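You operate a simulated robot arm through the tools that you are given. There is no shell and no other tool.

The job below is to be done with a simulated robot arm. You get a single attempt, and the scene is never put back.

TASK
Switch the water from the right row to zone 2: line gauge to 2.5 bar, then one run.
Fine: Shut the row valve, open that zone alone, press the run pad once and shut the zone after the run.

Only the result counts: the job must be done as asked and must still hold three seconds after the hand-in. Knocking over, shifting, dropping, spilling or breaking anything else fails it.

THE ROBOT
A 7-joint arm with a two-finger parallel gripper, fixed in place. Base frame: the origin is at the foot of the arm, x ahead of it, y to its left, z up. Lengths are in m, angles in rad, forces in N, time in s.
Its first joint turns from -2.897 to 2.897 rad. Payload 3.43 kg.
Tool frame: the origin (TCP) lies between the finger pads and is the grasp point; the fingertips stand 0.03 m ahead of it; z points along the fingers, y is the line along which they close. Largest opening 0.094 m; finger width 0.028, thickness 0.01; the body of the gripper, 0.05 by 0.096 m, starts 0.055 m behind the TCP.
Orientation is that of the tool frame in the base frame, as a unit quaternion [w, x, y, z]. With the fingers straight down and closing along the base's y, the tool's x points along the base's -x, its y along +y and its z along -z.

THE INTERFACE
- The arm moves only by the tool send_rows. Its argument "motion" is a list of rows, each a list of 7 numbers: the shift along the tool's x, y, z in units of 20 mm (1.0 is 20 mm), then the turn, a rotation vector about the tool's x, y, z in units of 8 degrees (1.0 is 8 degrees), then the gripper command, from -1 (fully open) to 1 (shut), values between in proportion. In form: [[x, y, z, wx, wy, wz, gripper], ...]. A call has 1 to 20 rows; each row shifts and turns the commanded pose from where the row before left it, along the tool's axes as they then stand. A call with a number of a shift or a turn outside -1 to 1 is refused whole. Each row takes 0.2 s and may step no farther than 0.05 m and 0.15 rad from the row before; otherwise, or with a gripper value out of range, the whole call is refused. A pose out of reach is approached as far as the arm can. The call stops where the force on the tool passes 70 N (or 10 N more than at its start, if that is more) or the arm is blocked; 0.2 s more then pass. The fingers move at their own pace (about 0.045 m/s each) and stop on an object; they squeeze with about 24 N. The grip force told is the motor's: it shows also when the fingers shut on nothing. Time passes only in rows, and 0.2 s behind the last, so rows that do not move let the fingers close. The reply holds the time, the measured pose of the TCP, the force on the tool along the base axes, the opening and the grip force, in the units named above and with some noise, with the torque about the TCP (base axes, N m) and any sound that the robot's microphone picked up, and new pictures: "show" is both (left out), scene, wrist or none.
- Cameras (640 x 400 px; columns grow to the right, rows downward): "scene" is fixed at [0.2324, -0.4991, 1.5937]; the picture's right is [0.82, -0.57, 0.00], its down [-0.27, -0.38, -0.88] and it looks along [0.51, 0.72, -0.47] (base axes); focal length 348 px, centre (320, 200). "wrist" rides on the gripper at [0.076, 0.014, -0.103] in the tool frame; the picture's right is [-0.18, 0.98, 0.00], its down [-0.75, -0.14, -0.64] and it looks along [-0.63, -0.12, 0.77] (tool axes); focal length 243 px, centre (320, 200). There is no depth. A picture from a camera that has moved, and an enlarged one, comes with that camera's place and axes in the base frame and with its lens. The place of the scene camera against the robot may be out by one fixed shift of up to 0.025 m in any direction.
- zoom(camera, box): a new picture of the part [left, top, right, bottom] of that camera's present view, enlarged. The clock stands still meanwhile.
- sign_off(): hands the job in; it is judged then, once.

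Nothing tells you positions but the pictures and the camera data. Unless the task says otherwise, let go and move clear before handing in.

The tools are called after ">>>" as name(argument=value, ...) on one line, values as JSON. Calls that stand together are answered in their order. send_rows: Moves the arm, as the interface text tells. Its arguments: {"type":"object","properties":{"motion":{"type":"array","items":{"type":"array","items":{"type":"number"}}},"show":{"type":"string","enum":["both","scene","wrist","none"]}},"required":["motion"]} The other tools are called the same way: zoom (camera, box) takes an enlarged picture of a part of a camera's view; sign_off () hands the job in.

At the start:

```text
time_s: 0.0
tcp_pos: [0.4474, 0.2174, 1.4545]
tool_rot: [0.0, 0.0, 1.0, -0.001]
ft_force: [0.3, 0.2, 0.3]
wrist_torque: [0.01, 0.02, 0.0]
finger_gap: 0.0938
grasp_force: 0.1
```

scene: 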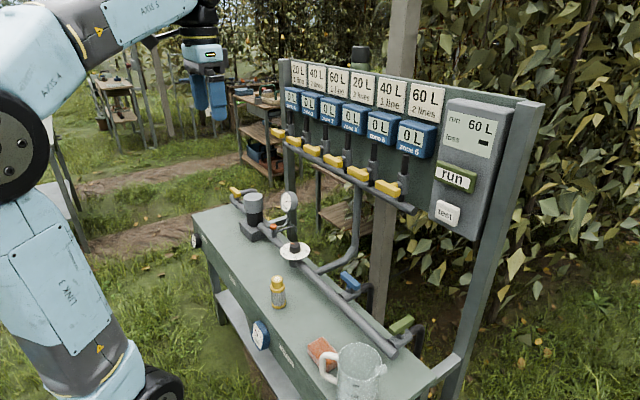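
wrist: 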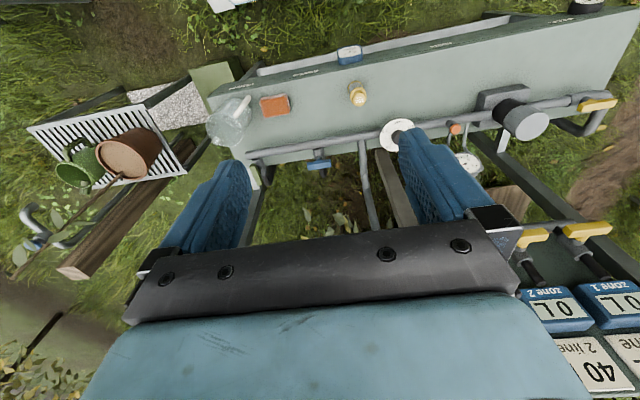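

I see a workbench with pipework, a gauge, a board with six zone counters, yellow zone valves, and a box with a run pad. I'll look closer before moving.

>>> zoom(camera="scene", box=[260, 50, 420, 150])

>>> zoom(camera="scene", box=[400, 80, 560, 240])

>>> zoom(camera="scene", box=[180, 170, 340, 270])

>>> zoom(camera="scene", box=[260, 120, 420, 220])

>>> zoom(camera="scene", box=[230, 250, 430, 400])

>>> zoom(camera="wrist", box=[340, 60, 640, 240])

>>> zoom(camera="wrist", box=[180, 60, 420, 220])

```text
4.00 times, centred on (340, 100) of scene
camera zoom: at [0.2324, -0.4991, 1.5937], right [0.82, -0.57, 0.0], down [-0.27, -0.38, -0.88], along [0.51, 0.72, -0.47], focal length 1393 px, centre (240, 600)
```

zoom: 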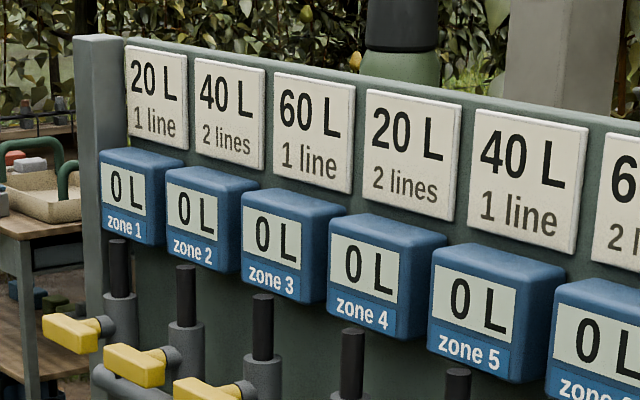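

```text
2.50 times, centred on (480, 160) of scene
camera zoom: at [0.2324, -0.4991, 1.5937], right [0.82, -0.57, 0.0], down [-0.27, -0.38, -0.88], along [0.51, 0.72, -0.47], focal length 870 px, centre (-80, 300)
```

zoom: 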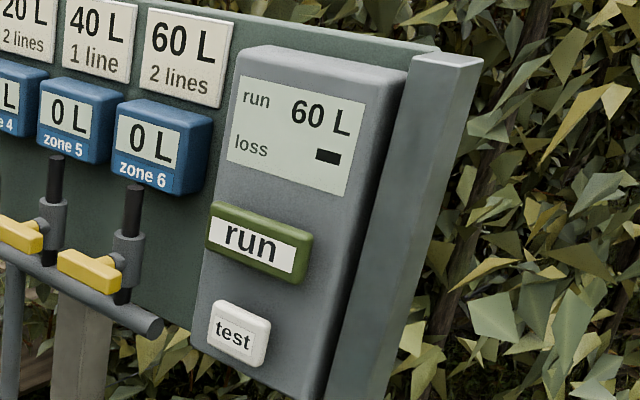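

```text
4.00 times, centred on (260, 220) of scene
camera zoom: at [0.2324, -0.4991, 1.5937], right [0.82, -0.57, 0.0], down [-0.27, -0.38, -0.88], along [0.51, 0.72, -0.47], focal length 1393 px, centre (560, 120)
```

zoom: 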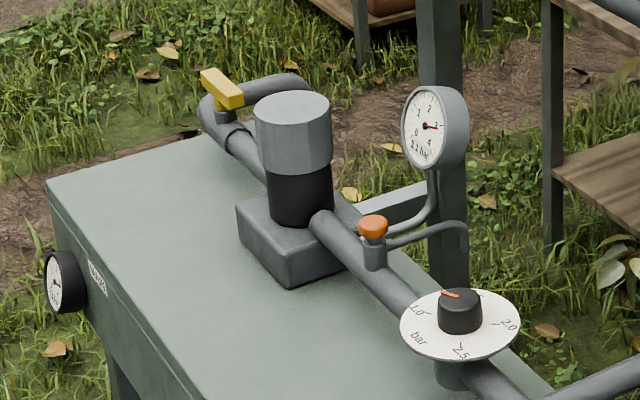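

```text
4.00 times, centred on (340, 170) of scene
camera zoom: at [0.2324, -0.4991, 1.5937], right [0.82, -0.57, 0.0], down [-0.27, -0.38, -0.88], along [0.51, 0.72, -0.47], focal length 1393 px, centre (240, 320)
```

zoom: 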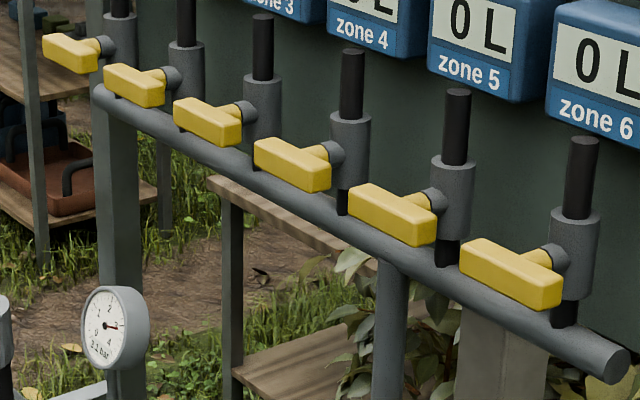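

```text
2.67 times, centred on (330, 325) of scene
camera zoom: at [0.2324, -0.4991, 1.5937], right [0.82, -0.57, 0.0], down [-0.27, -0.38, -0.88], along [0.51, 0.72, -0.47], focal length 928 px, centre (293, -133)
```

zoom: 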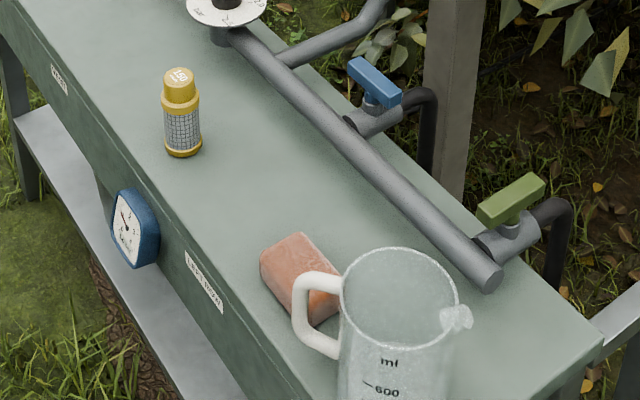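

```text
2.13 times, centred on (490, 150) of wrist
camera zoom: at [0.3703, 0.2316, 1.5569], right [0.18, 0.98, 0.0], down [0.75, -0.14, 0.64], along [0.63, -0.12, -0.77], focal length 518 px, centre (-43, 307)
```

zoom: 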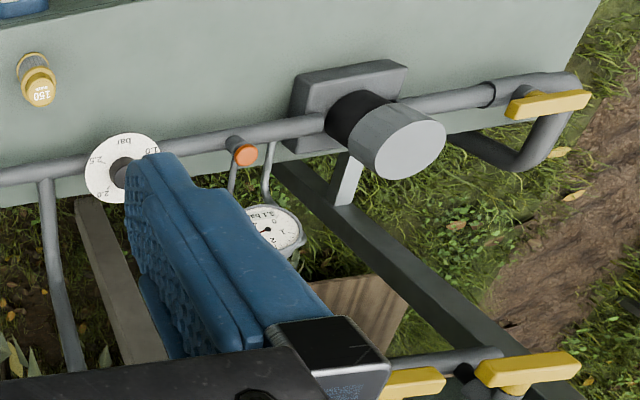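

```text
2.50 times, centred on (300, 140) of wrist
camera zoom: at [0.3703, 0.2316, 1.5569], right [0.18, 0.98, 0.0], down [0.75, -0.14, 0.64], along [0.63, -0.12, -0.77], focal length 606 px, centre (370, 350)
```

zoom: 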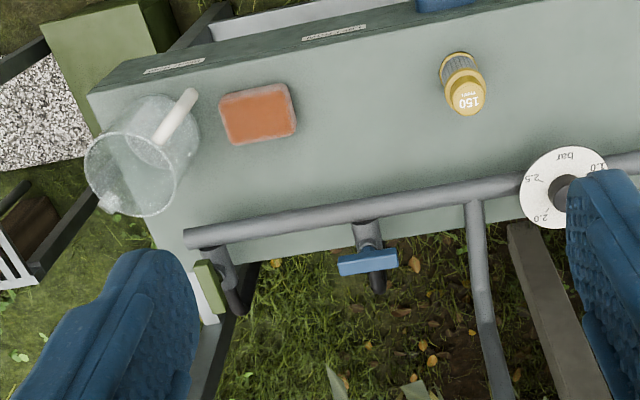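

The main pipe runs along y on the bench at about x=0.75. The dial is near (0.758, 0.417, 0.80) and the zone 2 lever near (0.938, 0.68, 1.14). I'll zoom in on the labels, valves and gauges.

>>> zoom(camera="wrist", box=[230, 60, 310, 110])

>>> zoom(camera="wrist", box=[320, 30, 400, 80])

>>> zoom(camera="wrist", box=[420, 110, 500, 180])

>>> zoom(camera="scene", box=[270, 185, 330, 265])

>>> zoom(camera="scene", box=[180, 220, 220, 260])

>>> zoom(camera="scene", box=[240, 310, 300, 370])

>>> zoom(camera="scene", box=[330, 265, 430, 345])

>>> zoom(camera="wrist", box=[540, 0, 640, 60])

```text
8.00 times, centred on (270, 85) of wrist
camera zoom: at [0.3703, 0.2316, 1.5569], right [0.18, 0.98, 0.0], down [0.75, -0.14, 0.64], along [0.63, -0.12, -0.77], focal length 1941 px, centre (720, 1120)
```

zoom: 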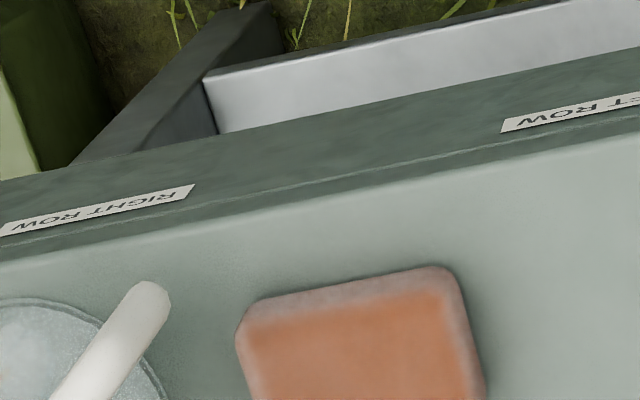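

```text
8.00 times, centred on (360, 55) of wrist
camera zoom: at [0.3703, 0.2316, 1.5569], right [0.18, 0.98, 0.0], down [0.75, -0.14, 0.64], along [0.63, -0.12, -0.77], focal length 1941 px, centre (0, 1360)
```

zoom: 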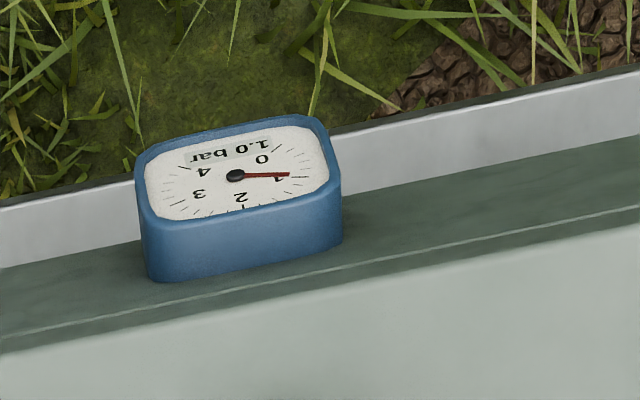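

```text
5.71 times, centred on (460, 145) of wrist
camera zoom: at [0.3703, 0.2316, 1.5569], right [0.18, 0.98, 0.0], down [0.75, -0.14, 0.64], along [0.63, -0.12, -0.77], focal length 1386 px, centre (-480, 514)
```

zoom: 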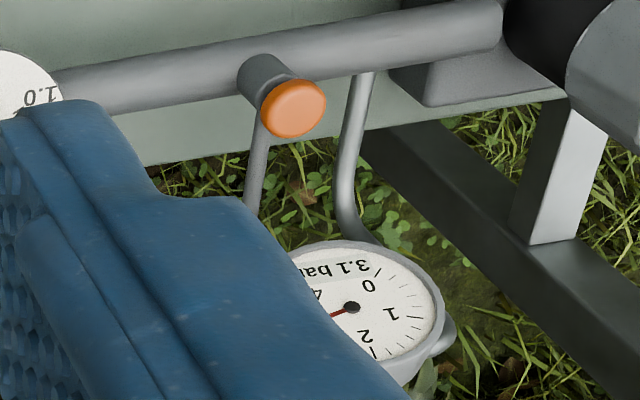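

```text
5.00 times, centred on (300, 225) of scene
camera zoom: at [0.2324, -0.4991, 1.5937], right [0.82, -0.57, 0.0], down [-0.27, -0.38, -0.88], along [0.51, 0.72, -0.47], focal length 1741 px, centre (420, 75)
```

zoom: 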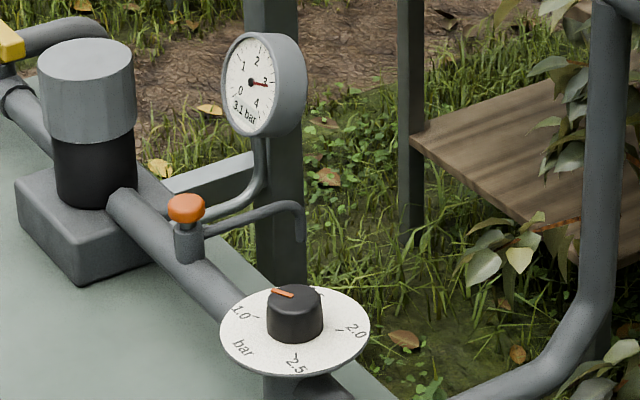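

```text
10.00 times, centred on (200, 240) of scene
camera zoom: at [0.2324, -0.4991, 1.5937], right [0.82, -0.57, 0.0], down [-0.27, -0.38, -0.88], along [0.51, 0.72, -0.47], focal length 3482 px, centre (1520, -200)
```

zoom: 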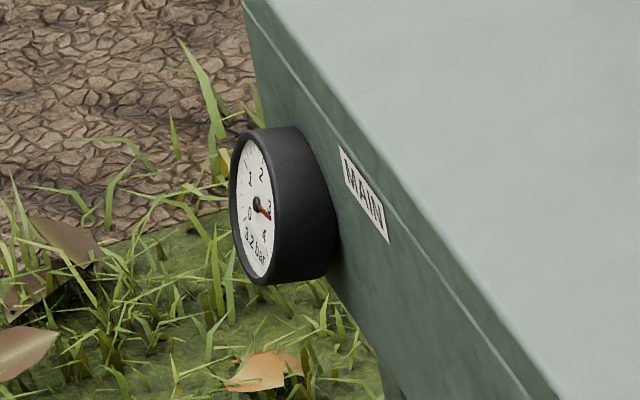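

```text
6.67 times, centred on (270, 340) of scene
camera zoom: at [0.2324, -0.4991, 1.5937], right [0.82, -0.57, 0.0], down [-0.27, -0.38, -0.88], along [0.51, 0.72, -0.47], focal length 2321 px, centre (653, -733)
```

zoom: 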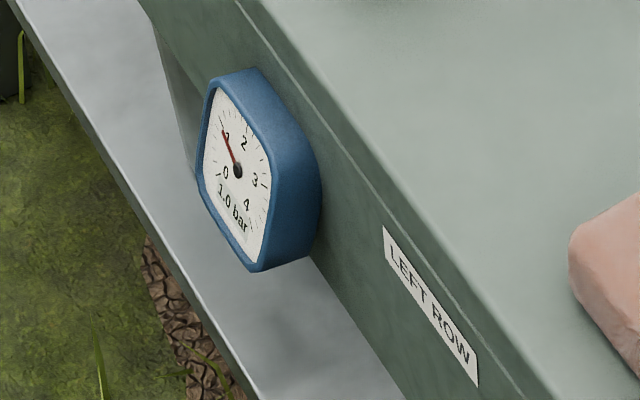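

```text
5.00 times, centred on (380, 305) of scene
camera zoom: at [0.2324, -0.4991, 1.5937], right [0.82, -0.57, 0.0], down [-0.27, -0.38, -0.88], along [0.51, 0.72, -0.47], focal length 1741 px, centre (20, -325)
```

zoom: 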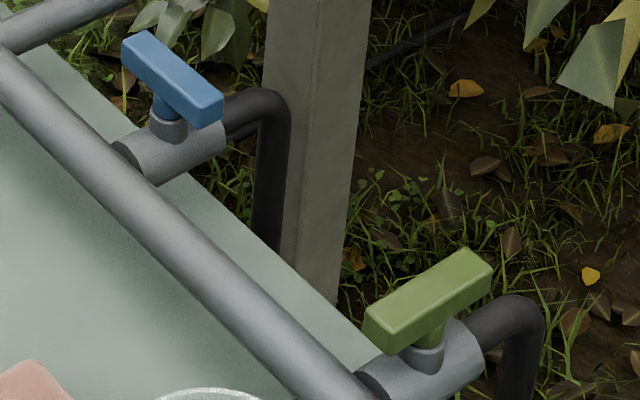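

```text
6.40 times, centred on (590, 30) of wrist
camera zoom: at [0.3703, 0.2316, 1.5569], right [0.18, 0.98, 0.0], down [0.75, -0.14, 0.64], along [0.63, -0.12, -0.77], focal length 1553 px, centre (-1408, 1288)
```

zoom: 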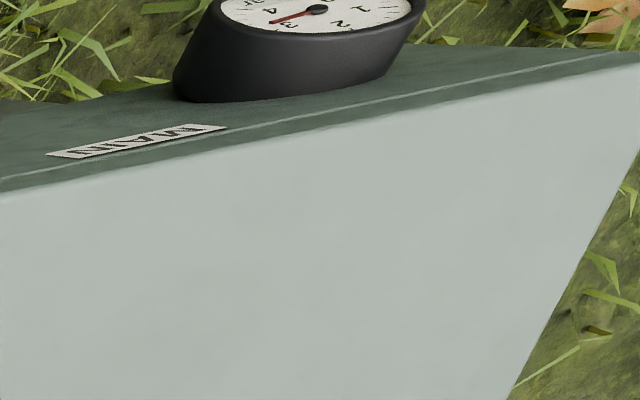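

The line gauge on the pipe reads 3.1 bar, the dial knob points at about 1.0, and the green valve (right row) is in line, so open. The blue valve (left row) is across, so shut. I'll move up and forward and tilt the tool toward the board to see more.

>>> send_rows(motion=[[-1, 0.5, 0.3, 0, 0, 0, -1], [-1, 0.5, 0.3, 0, 0, 0, -1], [-1, 0.5, 0.3, 0, 0, 0, -1], [-1, 0.5, 0.3, 0, 0, 0, -1], [-1, 0.5, 0.3, 0, 0, 0, -1], [-1, 0.5, 0.3, 0, 0, 0, -1], [0, 0, 0, 0, -1, 0, -1], [0, 0, 0, 0, -1, 0, -1], [0, 0, 0, 0, -1, 0, -1], [0, 0, 0, 0, -1, 0, -1], [0, 0, 0, 0, -1, 0, -1], [0, 0, 0, 0, -1, 0, -1]])

```text
time_s: 2.6
tcp_pos: [0.5675, 0.2769, 1.4183]
tool_rot: [0.408, 0.0, 0.913, 0.0]
ft_force: [0.4, 0.0, -1.5]
wrist_torque: [-0.05, 0.01, -0.01]
finger_gap: 0.0939
grasp_force: 0.0
camera wrist: at [0.4401, 0.2913, 1.4304], right [0.12, 0.98, 0.14], down [0.03, -0.14, 0.99], along [0.99, -0.12, -0.04], focal length 243 px, centre (320, 200)
```

scene: 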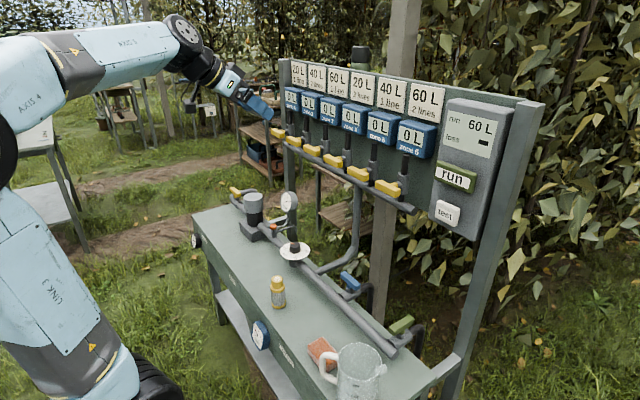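
wrist: 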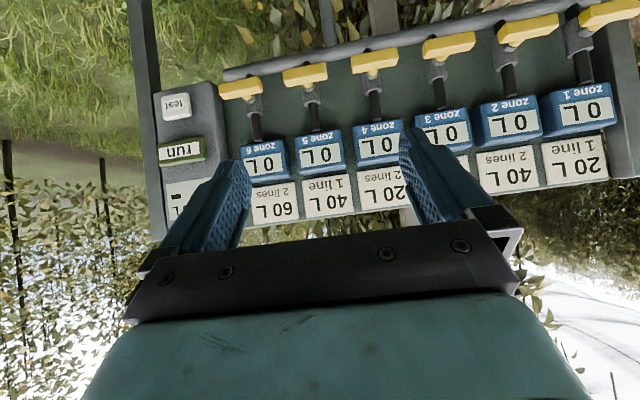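

The board levers sit at about x=0.94, z=1.145, with zone 2 at y≈0.675. The green valve handle is near (0.798, -0.079, 0.857). I'll straighten the tool and go above the green valve for a close look.

>>> send_rows(motion=[[0, 0, 0, 0, 1, 0, -1], [0, 0, 0, 0, 1, 0, -1], [0, 0, 0, 0, 1, 0, -1], [0, 0, 0, 0, 1, 0, -1], [0, 0, 0, 0, 1, 0, -1], [0, 0, 0, 0, 1, 0, -1], [-0.5, -1, 0.8, 0, 0, 0, -1], [-0.5, -1, 0.8, 0, 0, 0, -1], [-0.5, -1, 0.8, 0, 0, 0, -1], [-0.5, -1, 0.8, 0, 0, 0, -1], [-0.5, -1, 0.8, 0, 0, 0, -1], [-0.5, -1, 0.8, 0, 0, 0, -1], [-0.5, -1, 0.8, 0, 0, 0, -1], [-0.5, -1, 0.8, 0, 0, 0, -1], [-0.5, -1, 0.8, 0, 0, 0, -1], [-0.5, -1, 0.8, 0, 0, 0, -1], [-0.5, -1, 0.8, 0, 0, 0, -1], [-0.5, -1, 0.8, 0, 0, 0, -1], [-0.5, -1, 0.8, 0, 0, 0, -1], [-0.5, -1, 0.8, 0, 0, 0, -1]])

```text
time_s: 6.8
tcp_pos: [0.707, -0.0038, 1.1932]
tool_rot: [0.0, 0.0, 1.0, 0.0]
ft_force: [-0.1, 0.3, -0.2]
wrist_torque: [0.01, -0.02, 0.0]
finger_gap: 0.094
grasp_force: 0.1
camera wrist: at [0.6297, 0.011, 1.2963], right [0.18, 0.98, 0.0], down [0.75, -0.14, 0.64], along [0.63, -0.12, -0.77], focal length 243 px, centre (320, 200)
```

scene: 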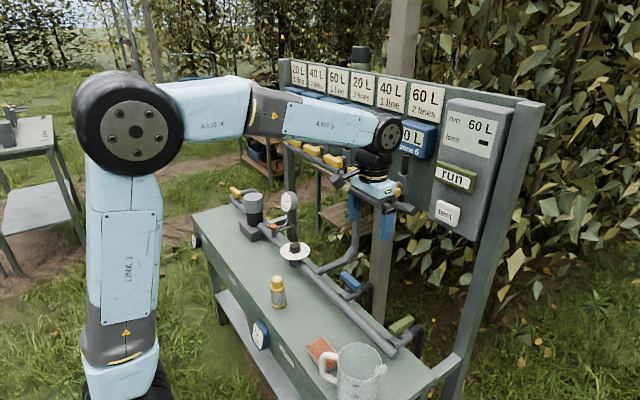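
wrist: 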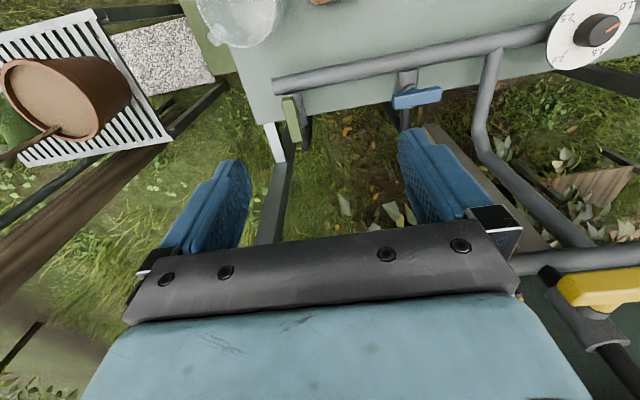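

>>> zoom(camera="wrist", box=[520, 0, 640, 75])

>>> zoom(camera="wrist", box=[240, 60, 400, 160])

>>> zoom(camera="scene", box=[380, 300, 440, 360])

```text
5.33 times, centred on (580, 38) of wrist
camera zoom: at [0.6297, 0.011, 1.2963], right [0.18, 0.98, 0.0], down [0.75, -0.14, 0.64], along [0.63, -0.12, -0.77], focal length 1294 px, centre (-1067, 1067)
```

zoom: 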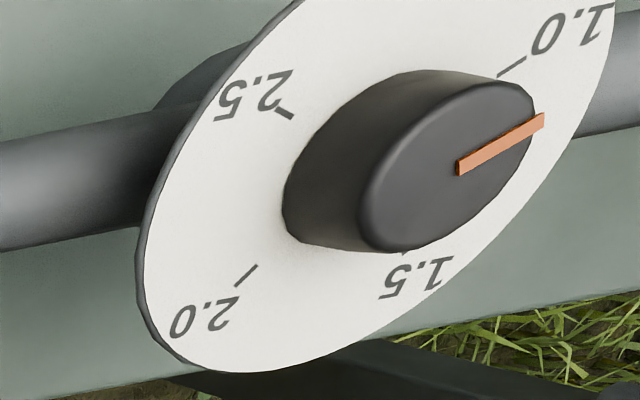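

```text
4.00 times, centred on (320, 110) of wrist
camera zoom: at [0.6297, 0.011, 1.2963], right [0.18, 0.98, 0.0], down [0.75, -0.14, 0.64], along [0.63, -0.12, -0.77], focal length 970 px, centre (320, 560)
```

zoom: 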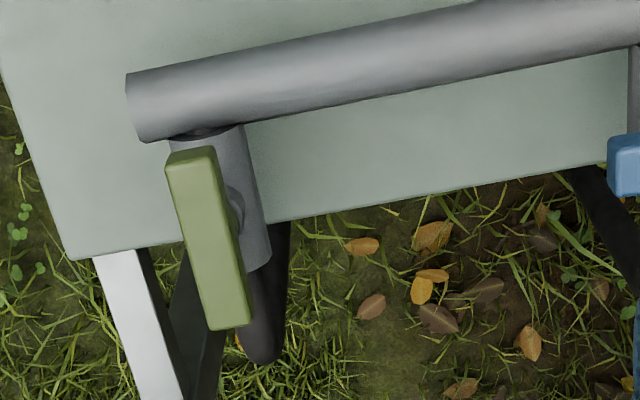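

```text
6.67 times, centred on (410, 330) of scene
camera zoom: at [0.2324, -0.4991, 1.5937], right [0.82, -0.57, 0.0], down [-0.27, -0.38, -0.88], along [0.51, 0.72, -0.47], focal length 2321 px, centre (-280, -667)
```

zoom: 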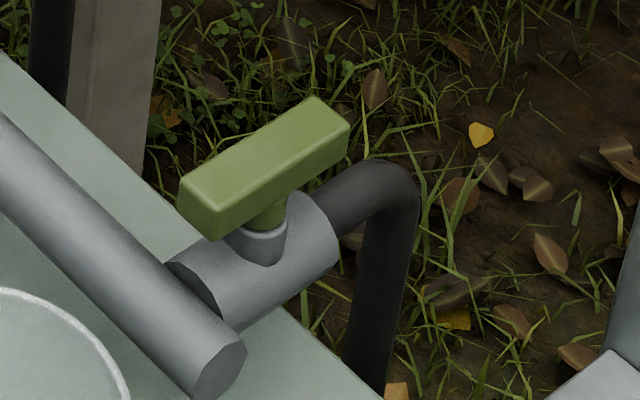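

The dial pointer sits at roughly 1.1, though the line gauge reads 3.1. I'll go down over the green handle and look again before gripping.

>>> send_rows(motion=[[-0.478, -0.383, 0.96, 0, 0, 0, -1], [-0.478, -0.383, 0.96, 0, 0, 0, -1], [-0.478, -0.383, 0.96, 0, 0, 0, -1], [-0.478, -0.383, 0.96, 0, 0, 0, -1], [-0.478, -0.383, 0.96, 0, 0, 0, -1], [-0.478, -0.383, 0.96, 0, 0, 0, -1], [-0.478, -0.383, 0.96, 0, 0, 0, -1], [-0.478, -0.383, 0.96, 0, 0, 0, -1], [-0.478, -0.383, 0.96, 0, 0, 0, -1]])

>>> zoom(camera="wrist", box=[220, 20, 420, 145])

>>> zoom(camera="scene", box=[340, 240, 460, 360])

```text
time_s: 8.8
tcp_pos: [0.7931, -0.0727, 1.0215]
tool_rot: [0.001, 0.001, 1.0, 0.0]
ft_force: [0.3, -0.1, -0.7]
wrist_torque: [0.0, -0.03, 0.01]
finger_gap: 0.0941
grasp_force: 0.1
camera wrist: at [0.7166, -0.0576, 1.1238], right [0.18, 0.98, 0.0], down [0.75, -0.14, 0.64], along [0.63, -0.12, -0.77], focal length 243 px, centre (320, 200)
```

scene: 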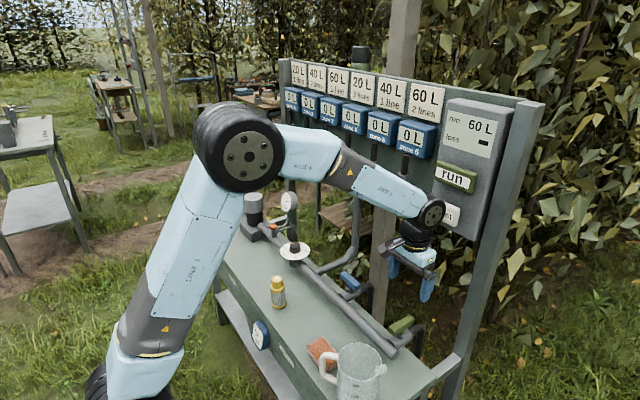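
wrist: 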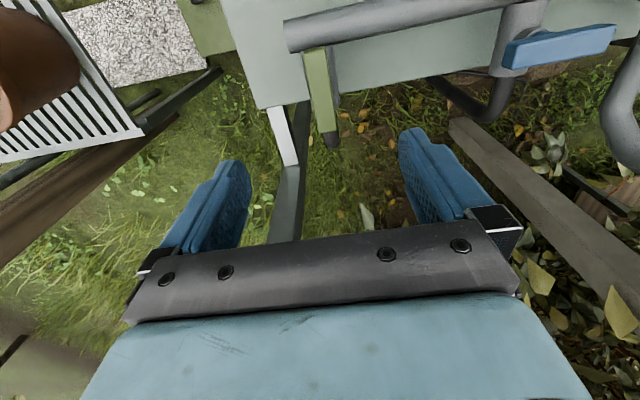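

```text
3.20 times, centred on (320, 82) of wrist
camera zoom: at [0.7166, -0.0576, 1.1238], right [0.18, 0.98, 0.0], down [0.75, -0.14, 0.64], along [0.63, -0.12, -0.77], focal length 776 px, centre (320, 576)
```

zoom: 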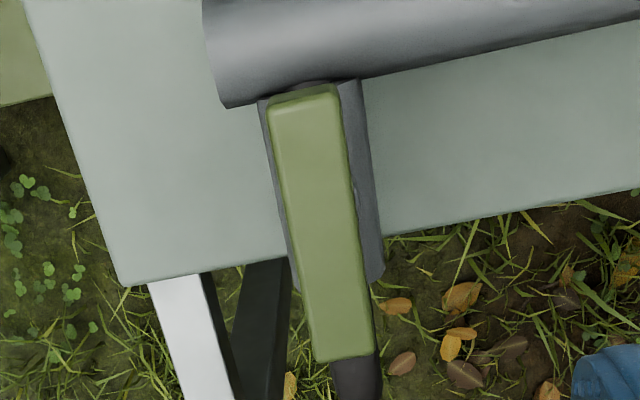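

```text
3.33 times, centred on (400, 300) of scene
camera zoom: at [0.2324, -0.4991, 1.5937], right [0.82, -0.57, 0.0], down [-0.27, -0.38, -0.88], along [0.51, 0.72, -0.47], focal length 1161 px, centre (53, -133)
```

zoom: 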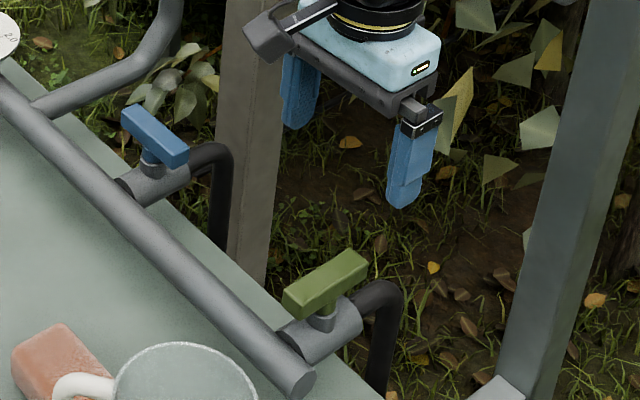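

The handle's top centre is at about (0.792, -0.0715, 0.860), and the bar is 80 mm by 21 mm along x. I'll straddle it, grip and check.

>>> send_rows(motion=[[0, 0.01, 0.947, 0, 0, 0, -1], [0, 0.01, 0.947, 0, 0, 0, -1], [0, 0.01, 0.947, 0, 0, 0, -1], [0, 0.01, 0.947, 0, 0, 0, -1], [0, 0.01, 0.947, 0, 0, 0, -1], [0, 0.01, 0.947, 0, 0, 0, -1], [0, 0.01, 0.947, 0, 0, 0, -1], [0, 0.01, 0.947, 0, 0, 0, -1], [0, 0, 0, 0, 0, 0, -0.2]])

>>> zoom(camera="scene", box=[350, 260, 450, 360])

```text
time_s: 10.8
tcp_pos: [0.7951, -0.0709, 0.8689]
tool_rot: [0.0, 0.0, 1.0, -0.001]
ft_force: [-0.3, -0.8, 0.0]
wrist_torque: [0.02, 0.02, 0.0]
finger_gap: 0.0592
grasp_force: 0.0
camera wrist: at [0.7176, -0.0565, 0.9723], right [0.18, 0.98, 0.0], down [0.75, -0.14, 0.64], along [0.63, -0.12, -0.77], focal length 243 px, centre (320, 200)
```

scene: 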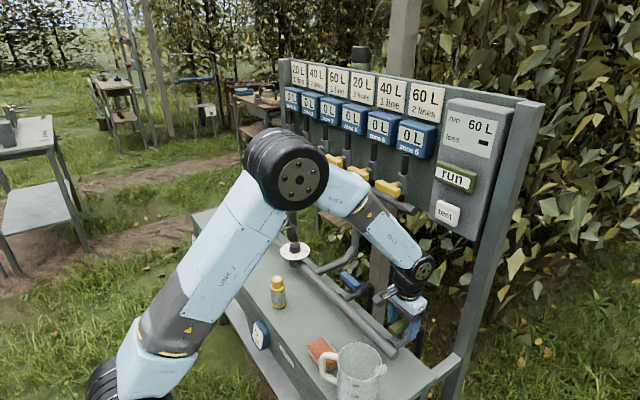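
wrist: 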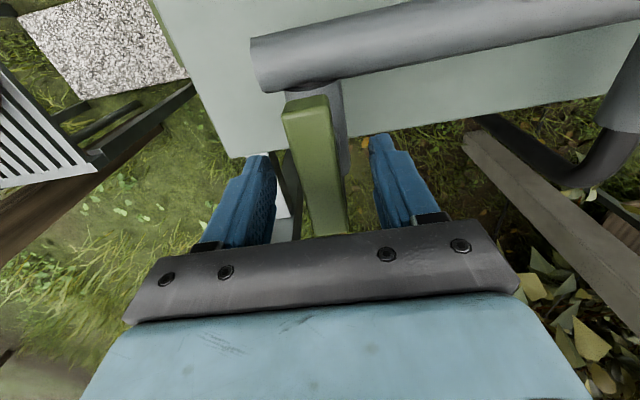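

```text
4.00 times, centred on (400, 310) of scene
camera zoom: at [0.2324, -0.4991, 1.5937], right [0.82, -0.57, 0.0], down [-0.27, -0.38, -0.88], along [0.51, 0.72, -0.47], focal length 1393 px, centre (0, -240)
```

zoom: 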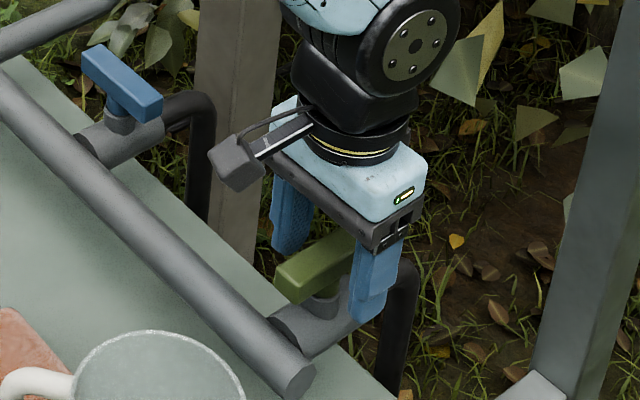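

The fingers straddle the green bar. I'll close on it and try a small clockwise turn to find which way it moves.

>>> send_rows(motion=[[0, 0, 0, 0, 0, 0, 1], [0, 0, 0, 0, 0, 0, 1], [0, 0, 0, 0, 0, 0, 1], [0, 0, 0, 0, 0, 0, 1], [0, 0, 0, 0, 0, 0, 1], [0, 0, 0, 0, 0, 1, 1], [0, 0, 0, 0, 0, 1, 1]])

>>> zoom(camera="scene", box=[350, 260, 450, 360])

```text
time_s: 12.4
tcp_pos: [0.7943, -0.0706, 0.8692]
tool_rot: [0.0, 0.14, 0.99, 0.0]
ft_force: [3.0, 3.6, -5.0]
wrist_torque: [-0.1, 0.12, 0.01]
finger_gap: 0.0265
grasp_force: 44.8
camera wrist: at [0.7245, -0.0356, 0.9724], right [0.45, 0.89, 0.0], down [0.69, -0.34, 0.64], along [0.57, -0.29, -0.77], focal length 243 px, centre (320, 200)
```

scene: 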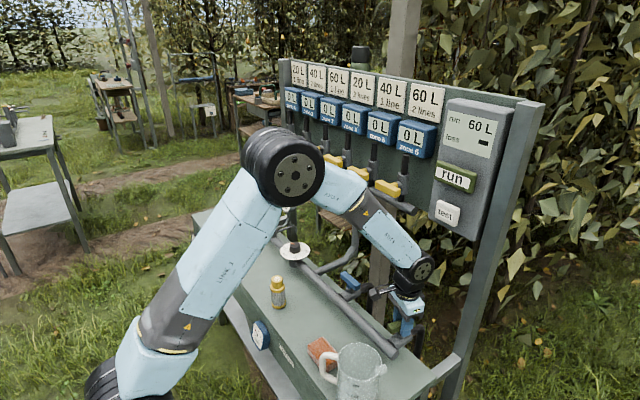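
wrist: 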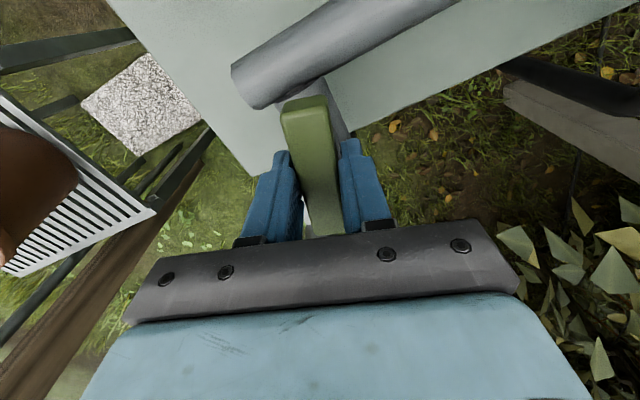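

```text
4.00 times, centred on (400, 310) of scene
camera zoom: at [0.2324, -0.4991, 1.5937], right [0.82, -0.57, 0.0], down [-0.27, -0.38, -0.88], along [0.51, 0.72, -0.47], focal length 1393 px, centre (0, -240)
```

zoom: 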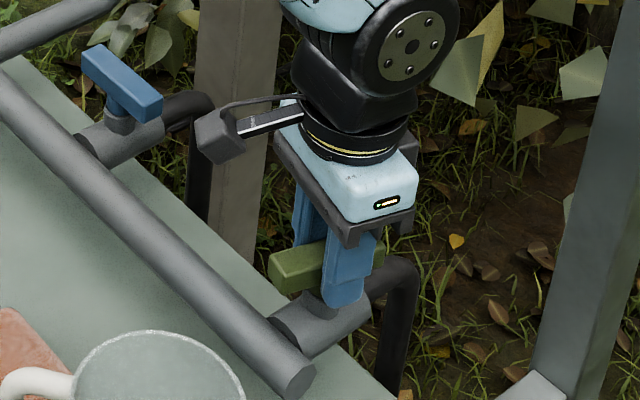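

The handle turns freely clockwise, so I'll go on to 90° in total.

>>> send_rows(motion=[[0, 0, 0, 0, 0, 1, 1], [0, 0, 0, 0, 0, 1, 1], [0, 0, 0, 0, 0, 1, 1], [0, 0, 0, 0, 0, 1, 1], [0, 0, 0, 0, 0, 1, 1], [0, 0, 0, 0, 0, 1, 1], [0, 0, 0, 0, 0, 1, 1], [0, 0, 0, 0, 0, 1, 1], [0, 0, 0, 0, 0, 1, 1], [0, 0, 0, 0, 0, 0.25, 1], [0, 0, 0, 0, 0, 0, 1]])

>>> zoom(camera="scene", box=[350, 260, 450, 360])

>>> zoom(camera="scene", box=[270, 185, 330, 265])

```text
time_s: 14.8
tcp_pos: [0.7923, -0.0708, 0.8697]
tool_rot: [-0.001, 0.708, 0.706, 0.0]
ft_force: [-14.2, -14.1, -14.2]
wrist_torque: [-0.35, -0.05, 0.09]
finger_gap: 0.0264
grasp_force: 44.8
camera wrist: at [0.8069, 0.0046, 0.9724], right [0.98, -0.19, 0.0], down [-0.14, -0.75, 0.64], along [-0.12, -0.63, -0.77], focal length 243 px, centre (320, 200)
```

scene: 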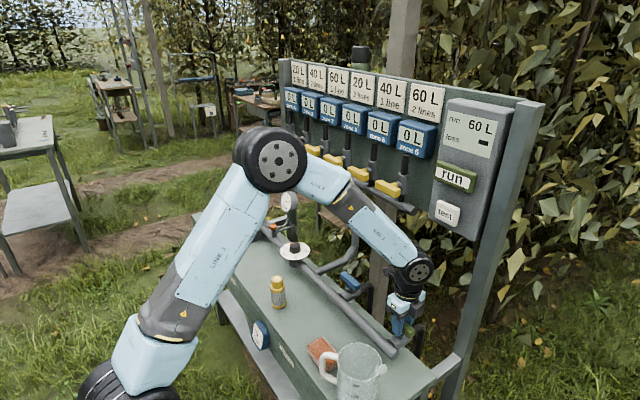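
wrist: 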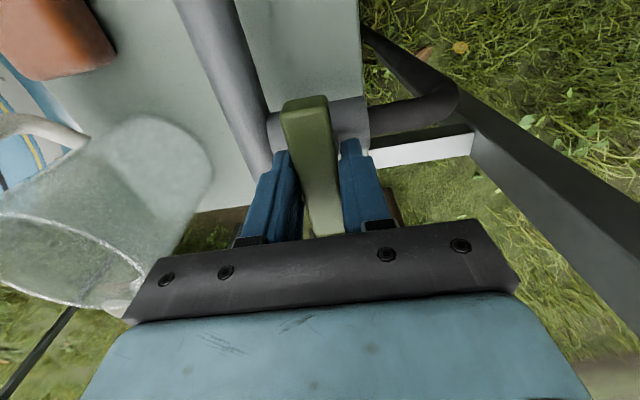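

```text
4.00 times, centred on (400, 310) of scene
camera zoom: at [0.2324, -0.4991, 1.5937], right [0.82, -0.57, 0.0], down [-0.27, -0.38, -0.88], along [0.51, 0.72, -0.47], focal length 1393 px, centre (0, -240)
```

zoom: 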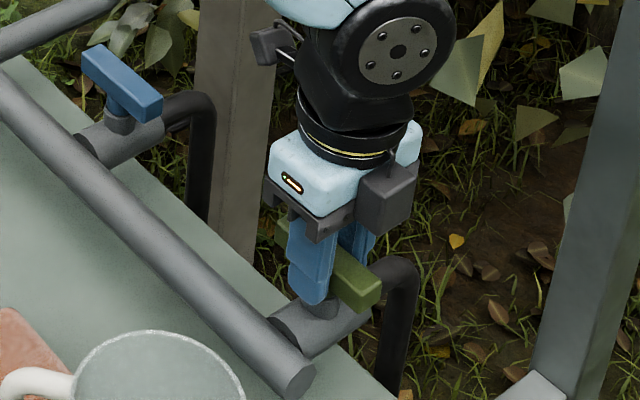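

```text
5.00 times, centred on (300, 225) of scene
camera zoom: at [0.2324, -0.4991, 1.5937], right [0.82, -0.57, 0.0], down [-0.27, -0.38, -0.88], along [0.51, 0.72, -0.47], focal length 1741 px, centre (420, 75)
```

zoom: 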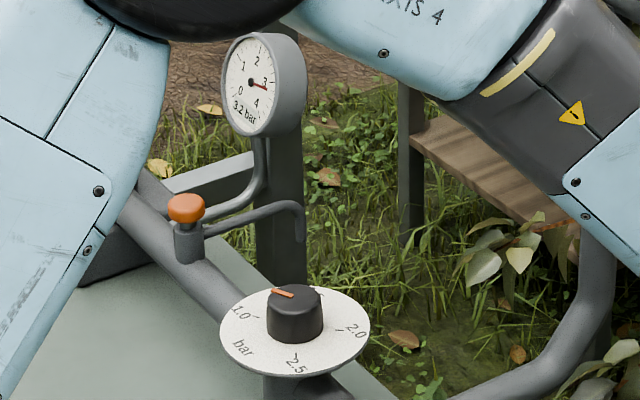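

The green handle is now across its branch, which should be shut, and the line gauge went to 3.2, the same as main. I'll release and lift clear.

>>> send_rows(motion=[[0, 0, 0, 0, 0, 0, -0.2], [0, 0, 0, 0, 0, 0, -0.2], [0, 0, -1, 0, 0, 0, -0.2], [0, 0, -1, 0, 0, 0, -0.2], [0, 0, -1, 0, 0, 0, -0.2], [0, 0, -1, 0, 0, 0, -0.2], [0, 0, -1, 0, 0, 0, -0.2], [0, 0, -1, 0, 0, 0, -0.2], [0, 0, -1, 0, 0, 0, -0.2], [0, 0, -1, 0, 0, 0, -0.2]])

>>> zoom(camera="wrist", box=[240, 40, 400, 140])

>>> zoom(camera="scene", box=[350, 260, 450, 360])

```text
time_s: 17.0
tcp_pos: [0.7938, -0.0703, 1.03]
tool_rot: [-0.001, 0.707, 0.707, -0.001]
ft_force: [0.3, -0.8, 0.0]
wrist_torque: [-0.03, 0.02, -0.01]
finger_gap: 0.0566
grasp_force: 0.0
camera wrist: at [0.8076, 0.0057, 1.1319], right [0.98, -0.18, 0.0], down [-0.14, -0.75, 0.64], along [-0.12, -0.63, -0.77], focal length 243 px, centre (320, 200)
```

scene: 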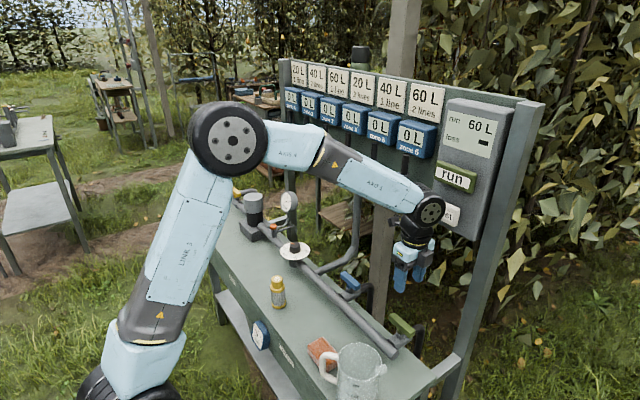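
wrist: 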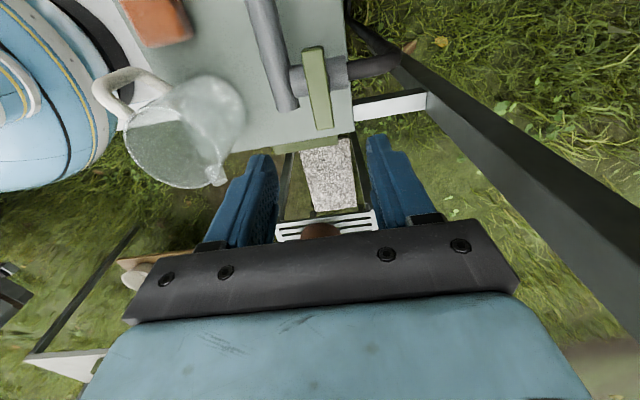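

```text
4.00 times, centred on (320, 90) of wrist
camera zoom: at [0.8076, 0.0057, 1.1319], right [0.98, -0.18, 0.0], down [-0.14, -0.75, 0.64], along [-0.12, -0.63, -0.77], focal length 970 px, centre (320, 640)
```

zoom: 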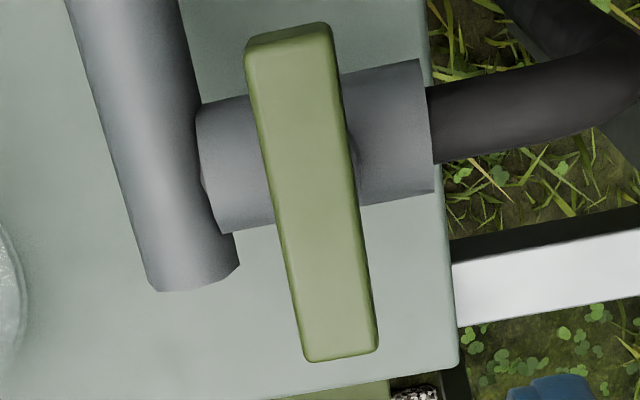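

```text
4.00 times, centred on (400, 310) of scene
camera zoom: at [0.2324, -0.4991, 1.5937], right [0.82, -0.57, 0.0], down [-0.27, -0.38, -0.88], along [0.51, 0.72, -0.47], focal length 1393 px, centre (0, -240)
```

zoom: 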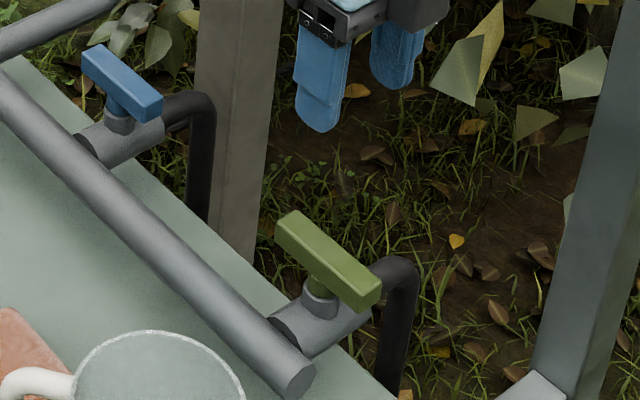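

The green handle is now fully across the pipe. Next I'll back off, raise and travel left toward zone 2, turning the tool to point at the board.

>>> send_rows(motion=[[0.5, -0.95, -0.9, 0, 0, 0, -0.2], [0.5, -0.95, -0.9, 0, 0, 0, -0.2], [0.5, -0.95, -0.9, 0, 0, 0, -0.2], [0.5, -0.95, -0.9, 0, 0, 0, -0.2], [0.5, -0.95, -0.9, 0, 0, 0, -0.2], [0.5, -0.95, -0.9, 0, 0, 0, -0.2], [0.5, -0.95, -0.9, 0, 0, 0, -0.2], [0.5, -0.95, -0.9, 0, 0, 0, -0.2], [1, 0, 0, -1, 0, 0, -0.2], [1, 0, 0, -1, 0, 0, -0.2], [1, 0, 0, -1, 0, 0, -0.2], [1, 0, 0, -1, 0, 0, -0.2], [1, 0, 0, -1, 0, 0, -0.2], [1, 0, 0, -1, 0, 0, -0.2], [1, 0, 0, -1, 0, 0, -0.2], [1, 0, 0, -1, 0, 0, -0.2], [1, 0, 0, -1, 0, 0, -0.2], [1, 0, 0, -1, 0, 0, -0.2], [1, 0, 0, -1, 0, 0, -0.2], [1, 0, 0, -0.25, 0, 0, -0.2]])

```text
time_s: 20.7
tcp_pos: [0.5833, 0.3122, 1.1571]
tool_rot: [0.261, 0.531, 0.635, 0.496]
ft_force: [-0.6, 0.5, 0.3]
wrist_torque: [-0.03, -0.02, -0.06]
finger_gap: 0.0564
grasp_force: 0.0
stopped in row 18: the arm was blocked; the commanded pose is now the measured one
camera wrist: at [0.4772, 0.3464, 1.2241], right [0.46, -0.23, 0.86], down [-0.38, -0.92, -0.04], along [0.8, -0.31, -0.52], focal length 243 px, centre (320, 200)
```

scene: 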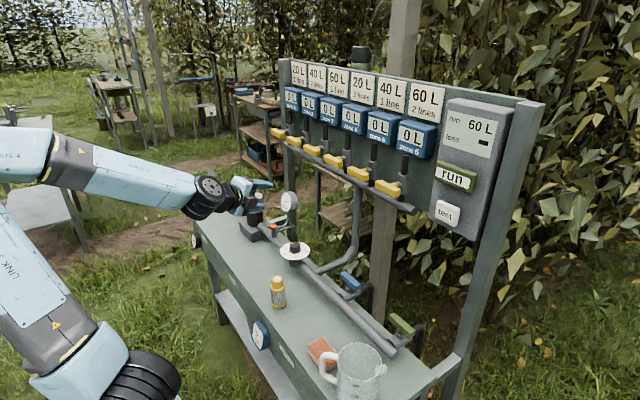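
wrist: 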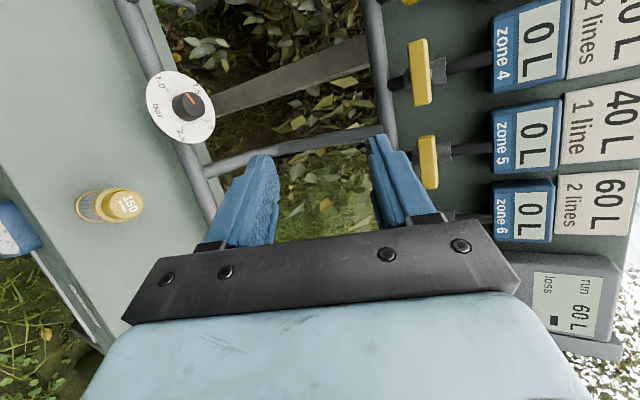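

The arm was blocked there, most likely at the last joint's limit, because that roll direction runs out of range on the left side. I'll roll the tool the other way by 180°, in the free space where it is now.

>>> send_rows(motion=[[0, 0, -0.3, 0, 0, -1, -0.2], [0, 0, -0.3, 0, 0, -1, -0.2], [0, 0, -0.3, 0, 0, -1, -0.2], [0, 0, 0, 0, 0, -1, -0.2], [0, 0, 0, 0, 0, -1, -0.2], [0, 0, 0, 0, 0, -1, -0.2], [0, 0, 0, 0, 0, -1, -0.2], [0, 0, 0, 0, 0, -1, -0.2], [0, 0, 0, 0, 0, -1, -0.2], [0, 0, 0, 0, 0, -1, -0.2], [0, 0, 0, 0, 0, -1, -0.2], [0, 0, 0, 0, 0, -1, -0.2]], show="wrist")

```text
time_s: 23.3
tcp_pos: [0.5668, 0.3049, 1.1646]
tool_rot: [0.544, -0.118, 0.82, 0.134]
ft_force: [0.2, 1.2, -0.1]
wrist_torque: [0.01, -0.01, -0.02]
finger_gap: 0.0565
grasp_force: 0.0
camera wrist: at [0.4451, 0.2787, 1.1337], right [-0.26, 0.93, 0.26], down [-0.22, -0.32, 0.92], along [0.94, 0.19, 0.29], focal length 243 px, centre (320, 200)
```

wrist: 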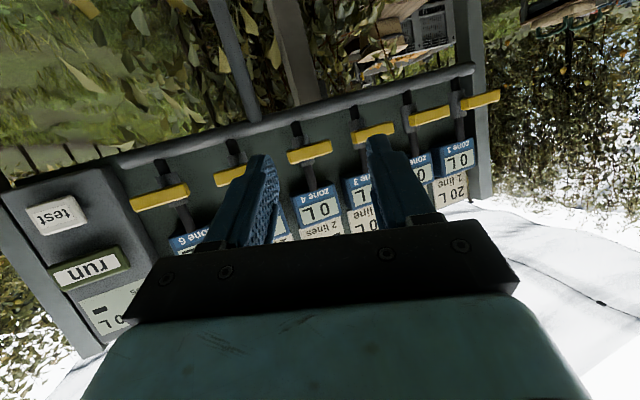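

That works. I'll continue the roll and then square the tool to point straight along +x.

>>> send_rows(motion=[[0, 0, 0, 0, 0, -1, -0.2], [0, 0, 0, 0, 0, -1, -0.2], [0, 0, 0, 0, 0, -1, -0.2], [0, 0, 0, 0, 0, -1, -0.2], [0, 0, 0, 0, 0, -1, -0.2], [0, 0, 0, 0, 0, -1, -0.2], [0, 0, 0, 0, 0, -1, -0.2], [0, 0, 0, 0, 0, -1, -0.2], [0, 0, 0, 0, 0, -1, -0.2], [0, 0, 0, 0, 0, -1, -0.2], [0, 0, 0, 0, 0, -0.5, -0.2], [0, 0, 0, 0.592, 0.491, -0.189, -0.2], [0, 0, 0, 0.592, 0.491, -0.189, -0.2], [0, 0, 0, 0.592, 0.491, -0.189, -0.2], [0, 0, 0, 0.592, 0.491, -0.189, -0.2], [0, 0, 0, 0.592, 0.491, -0.189, -0.2]])

```text
time_s: 26.0
tcp_pos: [0.5914, 0.2808, 1.1482]
tool_rot: [-0.5, 0.591, -0.581, 0.25]
ft_force: [0.4, 1.2, 1.1]
wrist_torque: [0.02, -0.01, -0.03]
finger_gap: 0.0563
grasp_force: 0.0
stopped in row 13: the arm was blocked; the commanded pose is now the measured one
camera wrist: at [0.5097, 0.1806, 1.1516], right [-0.47, 0.35, -0.81], down [-0.65, 0.49, 0.58], along [0.6, 0.8, 0.0], focal length 243 px, centre (320, 200)
```

scene: 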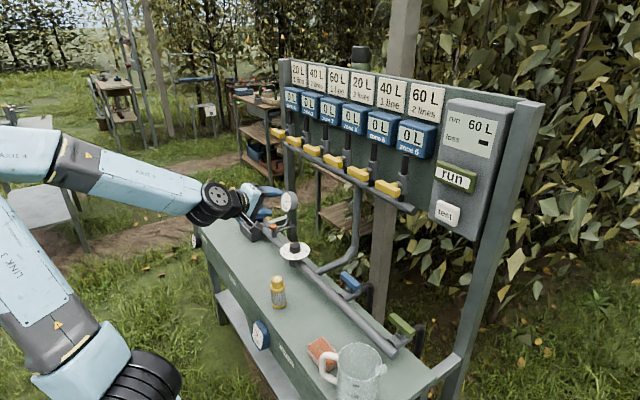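
wrist: 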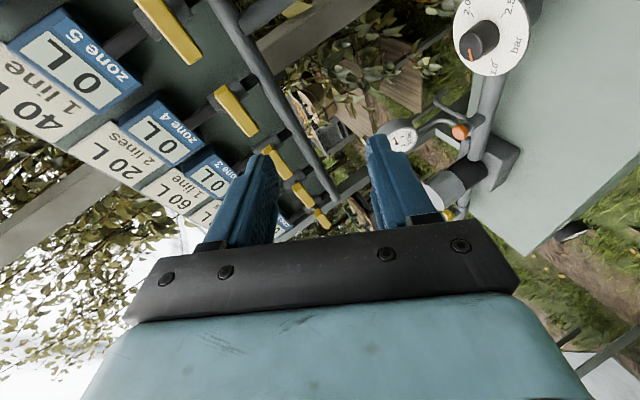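

Same block again, so the limit is the wrist tilt with the arm folded this close in. I'll extend up and outward first, then level the tool.

>>> send_rows(motion=[[-0.98, -0.855, 0.765, 0, 0, 0, -0.2], [-0.98, -0.855, 0.765, 0, 0, 0, -0.2], [-0.98, -0.855, 0.765, 0, 0, 0, -0.2], [-0.98, -0.855, 0.765, 0, 0, 0, -0.2], [-0.98, -0.855, 0.765, 0, 0, 0, -0.2], [-0.98, -0.855, 0.765, 0, 0, 0, -0.2], [-0.98, -0.855, 0.765, 0, 0, 0, -0.2], [-0.98, -0.855, 0.765, 0, 0, 0, -0.2], [-0.98, -0.855, 0.765, 0, 0, 0, -0.2], [-0.98, -0.855, 0.765, 0, 0, 0, -0.2], [0, 0, 0, 0.612, 0.378, -0.349, -0.2], [0, 0, 0, 0.612, 0.378, -0.349, -0.2], [0, 0, 0, 0.612, 0.378, -0.349, -0.2], [0, 0, 0, 0.612, 0.378, -0.349, -0.2], [0, 0, 0, 0.612, 0.378, -0.349, -0.2]])

```text
time_s: 29.2
tcp_pos: [0.761, 0.48, 1.2972]
tool_rot: [-0.499, 0.498, -0.497, 0.505]
ft_force: [-0.6, -0.3, 0.9]
wrist_torque: [0.02, 0.08, 0.05]
finger_gap: 0.0563
grasp_force: 0.1
camera wrist: at [0.6566, 0.4034, 1.2832], right [0.01, 0.18, -0.98], down [-0.64, 0.76, 0.13], along [0.77, 0.63, 0.12], focal length 243 px, centre (320, 200)
```

scene: 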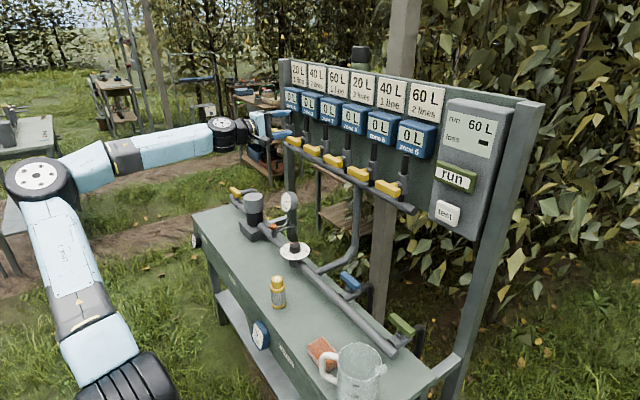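
wrist: 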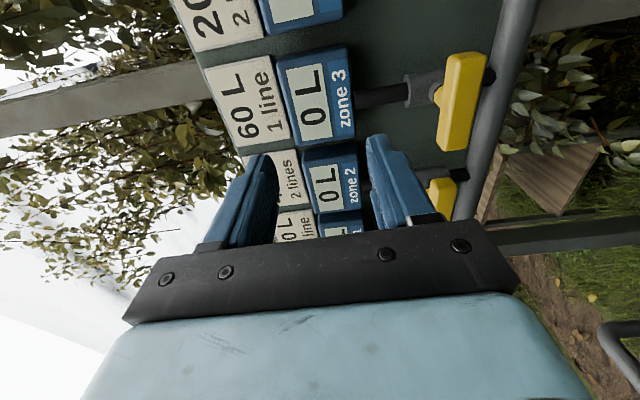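

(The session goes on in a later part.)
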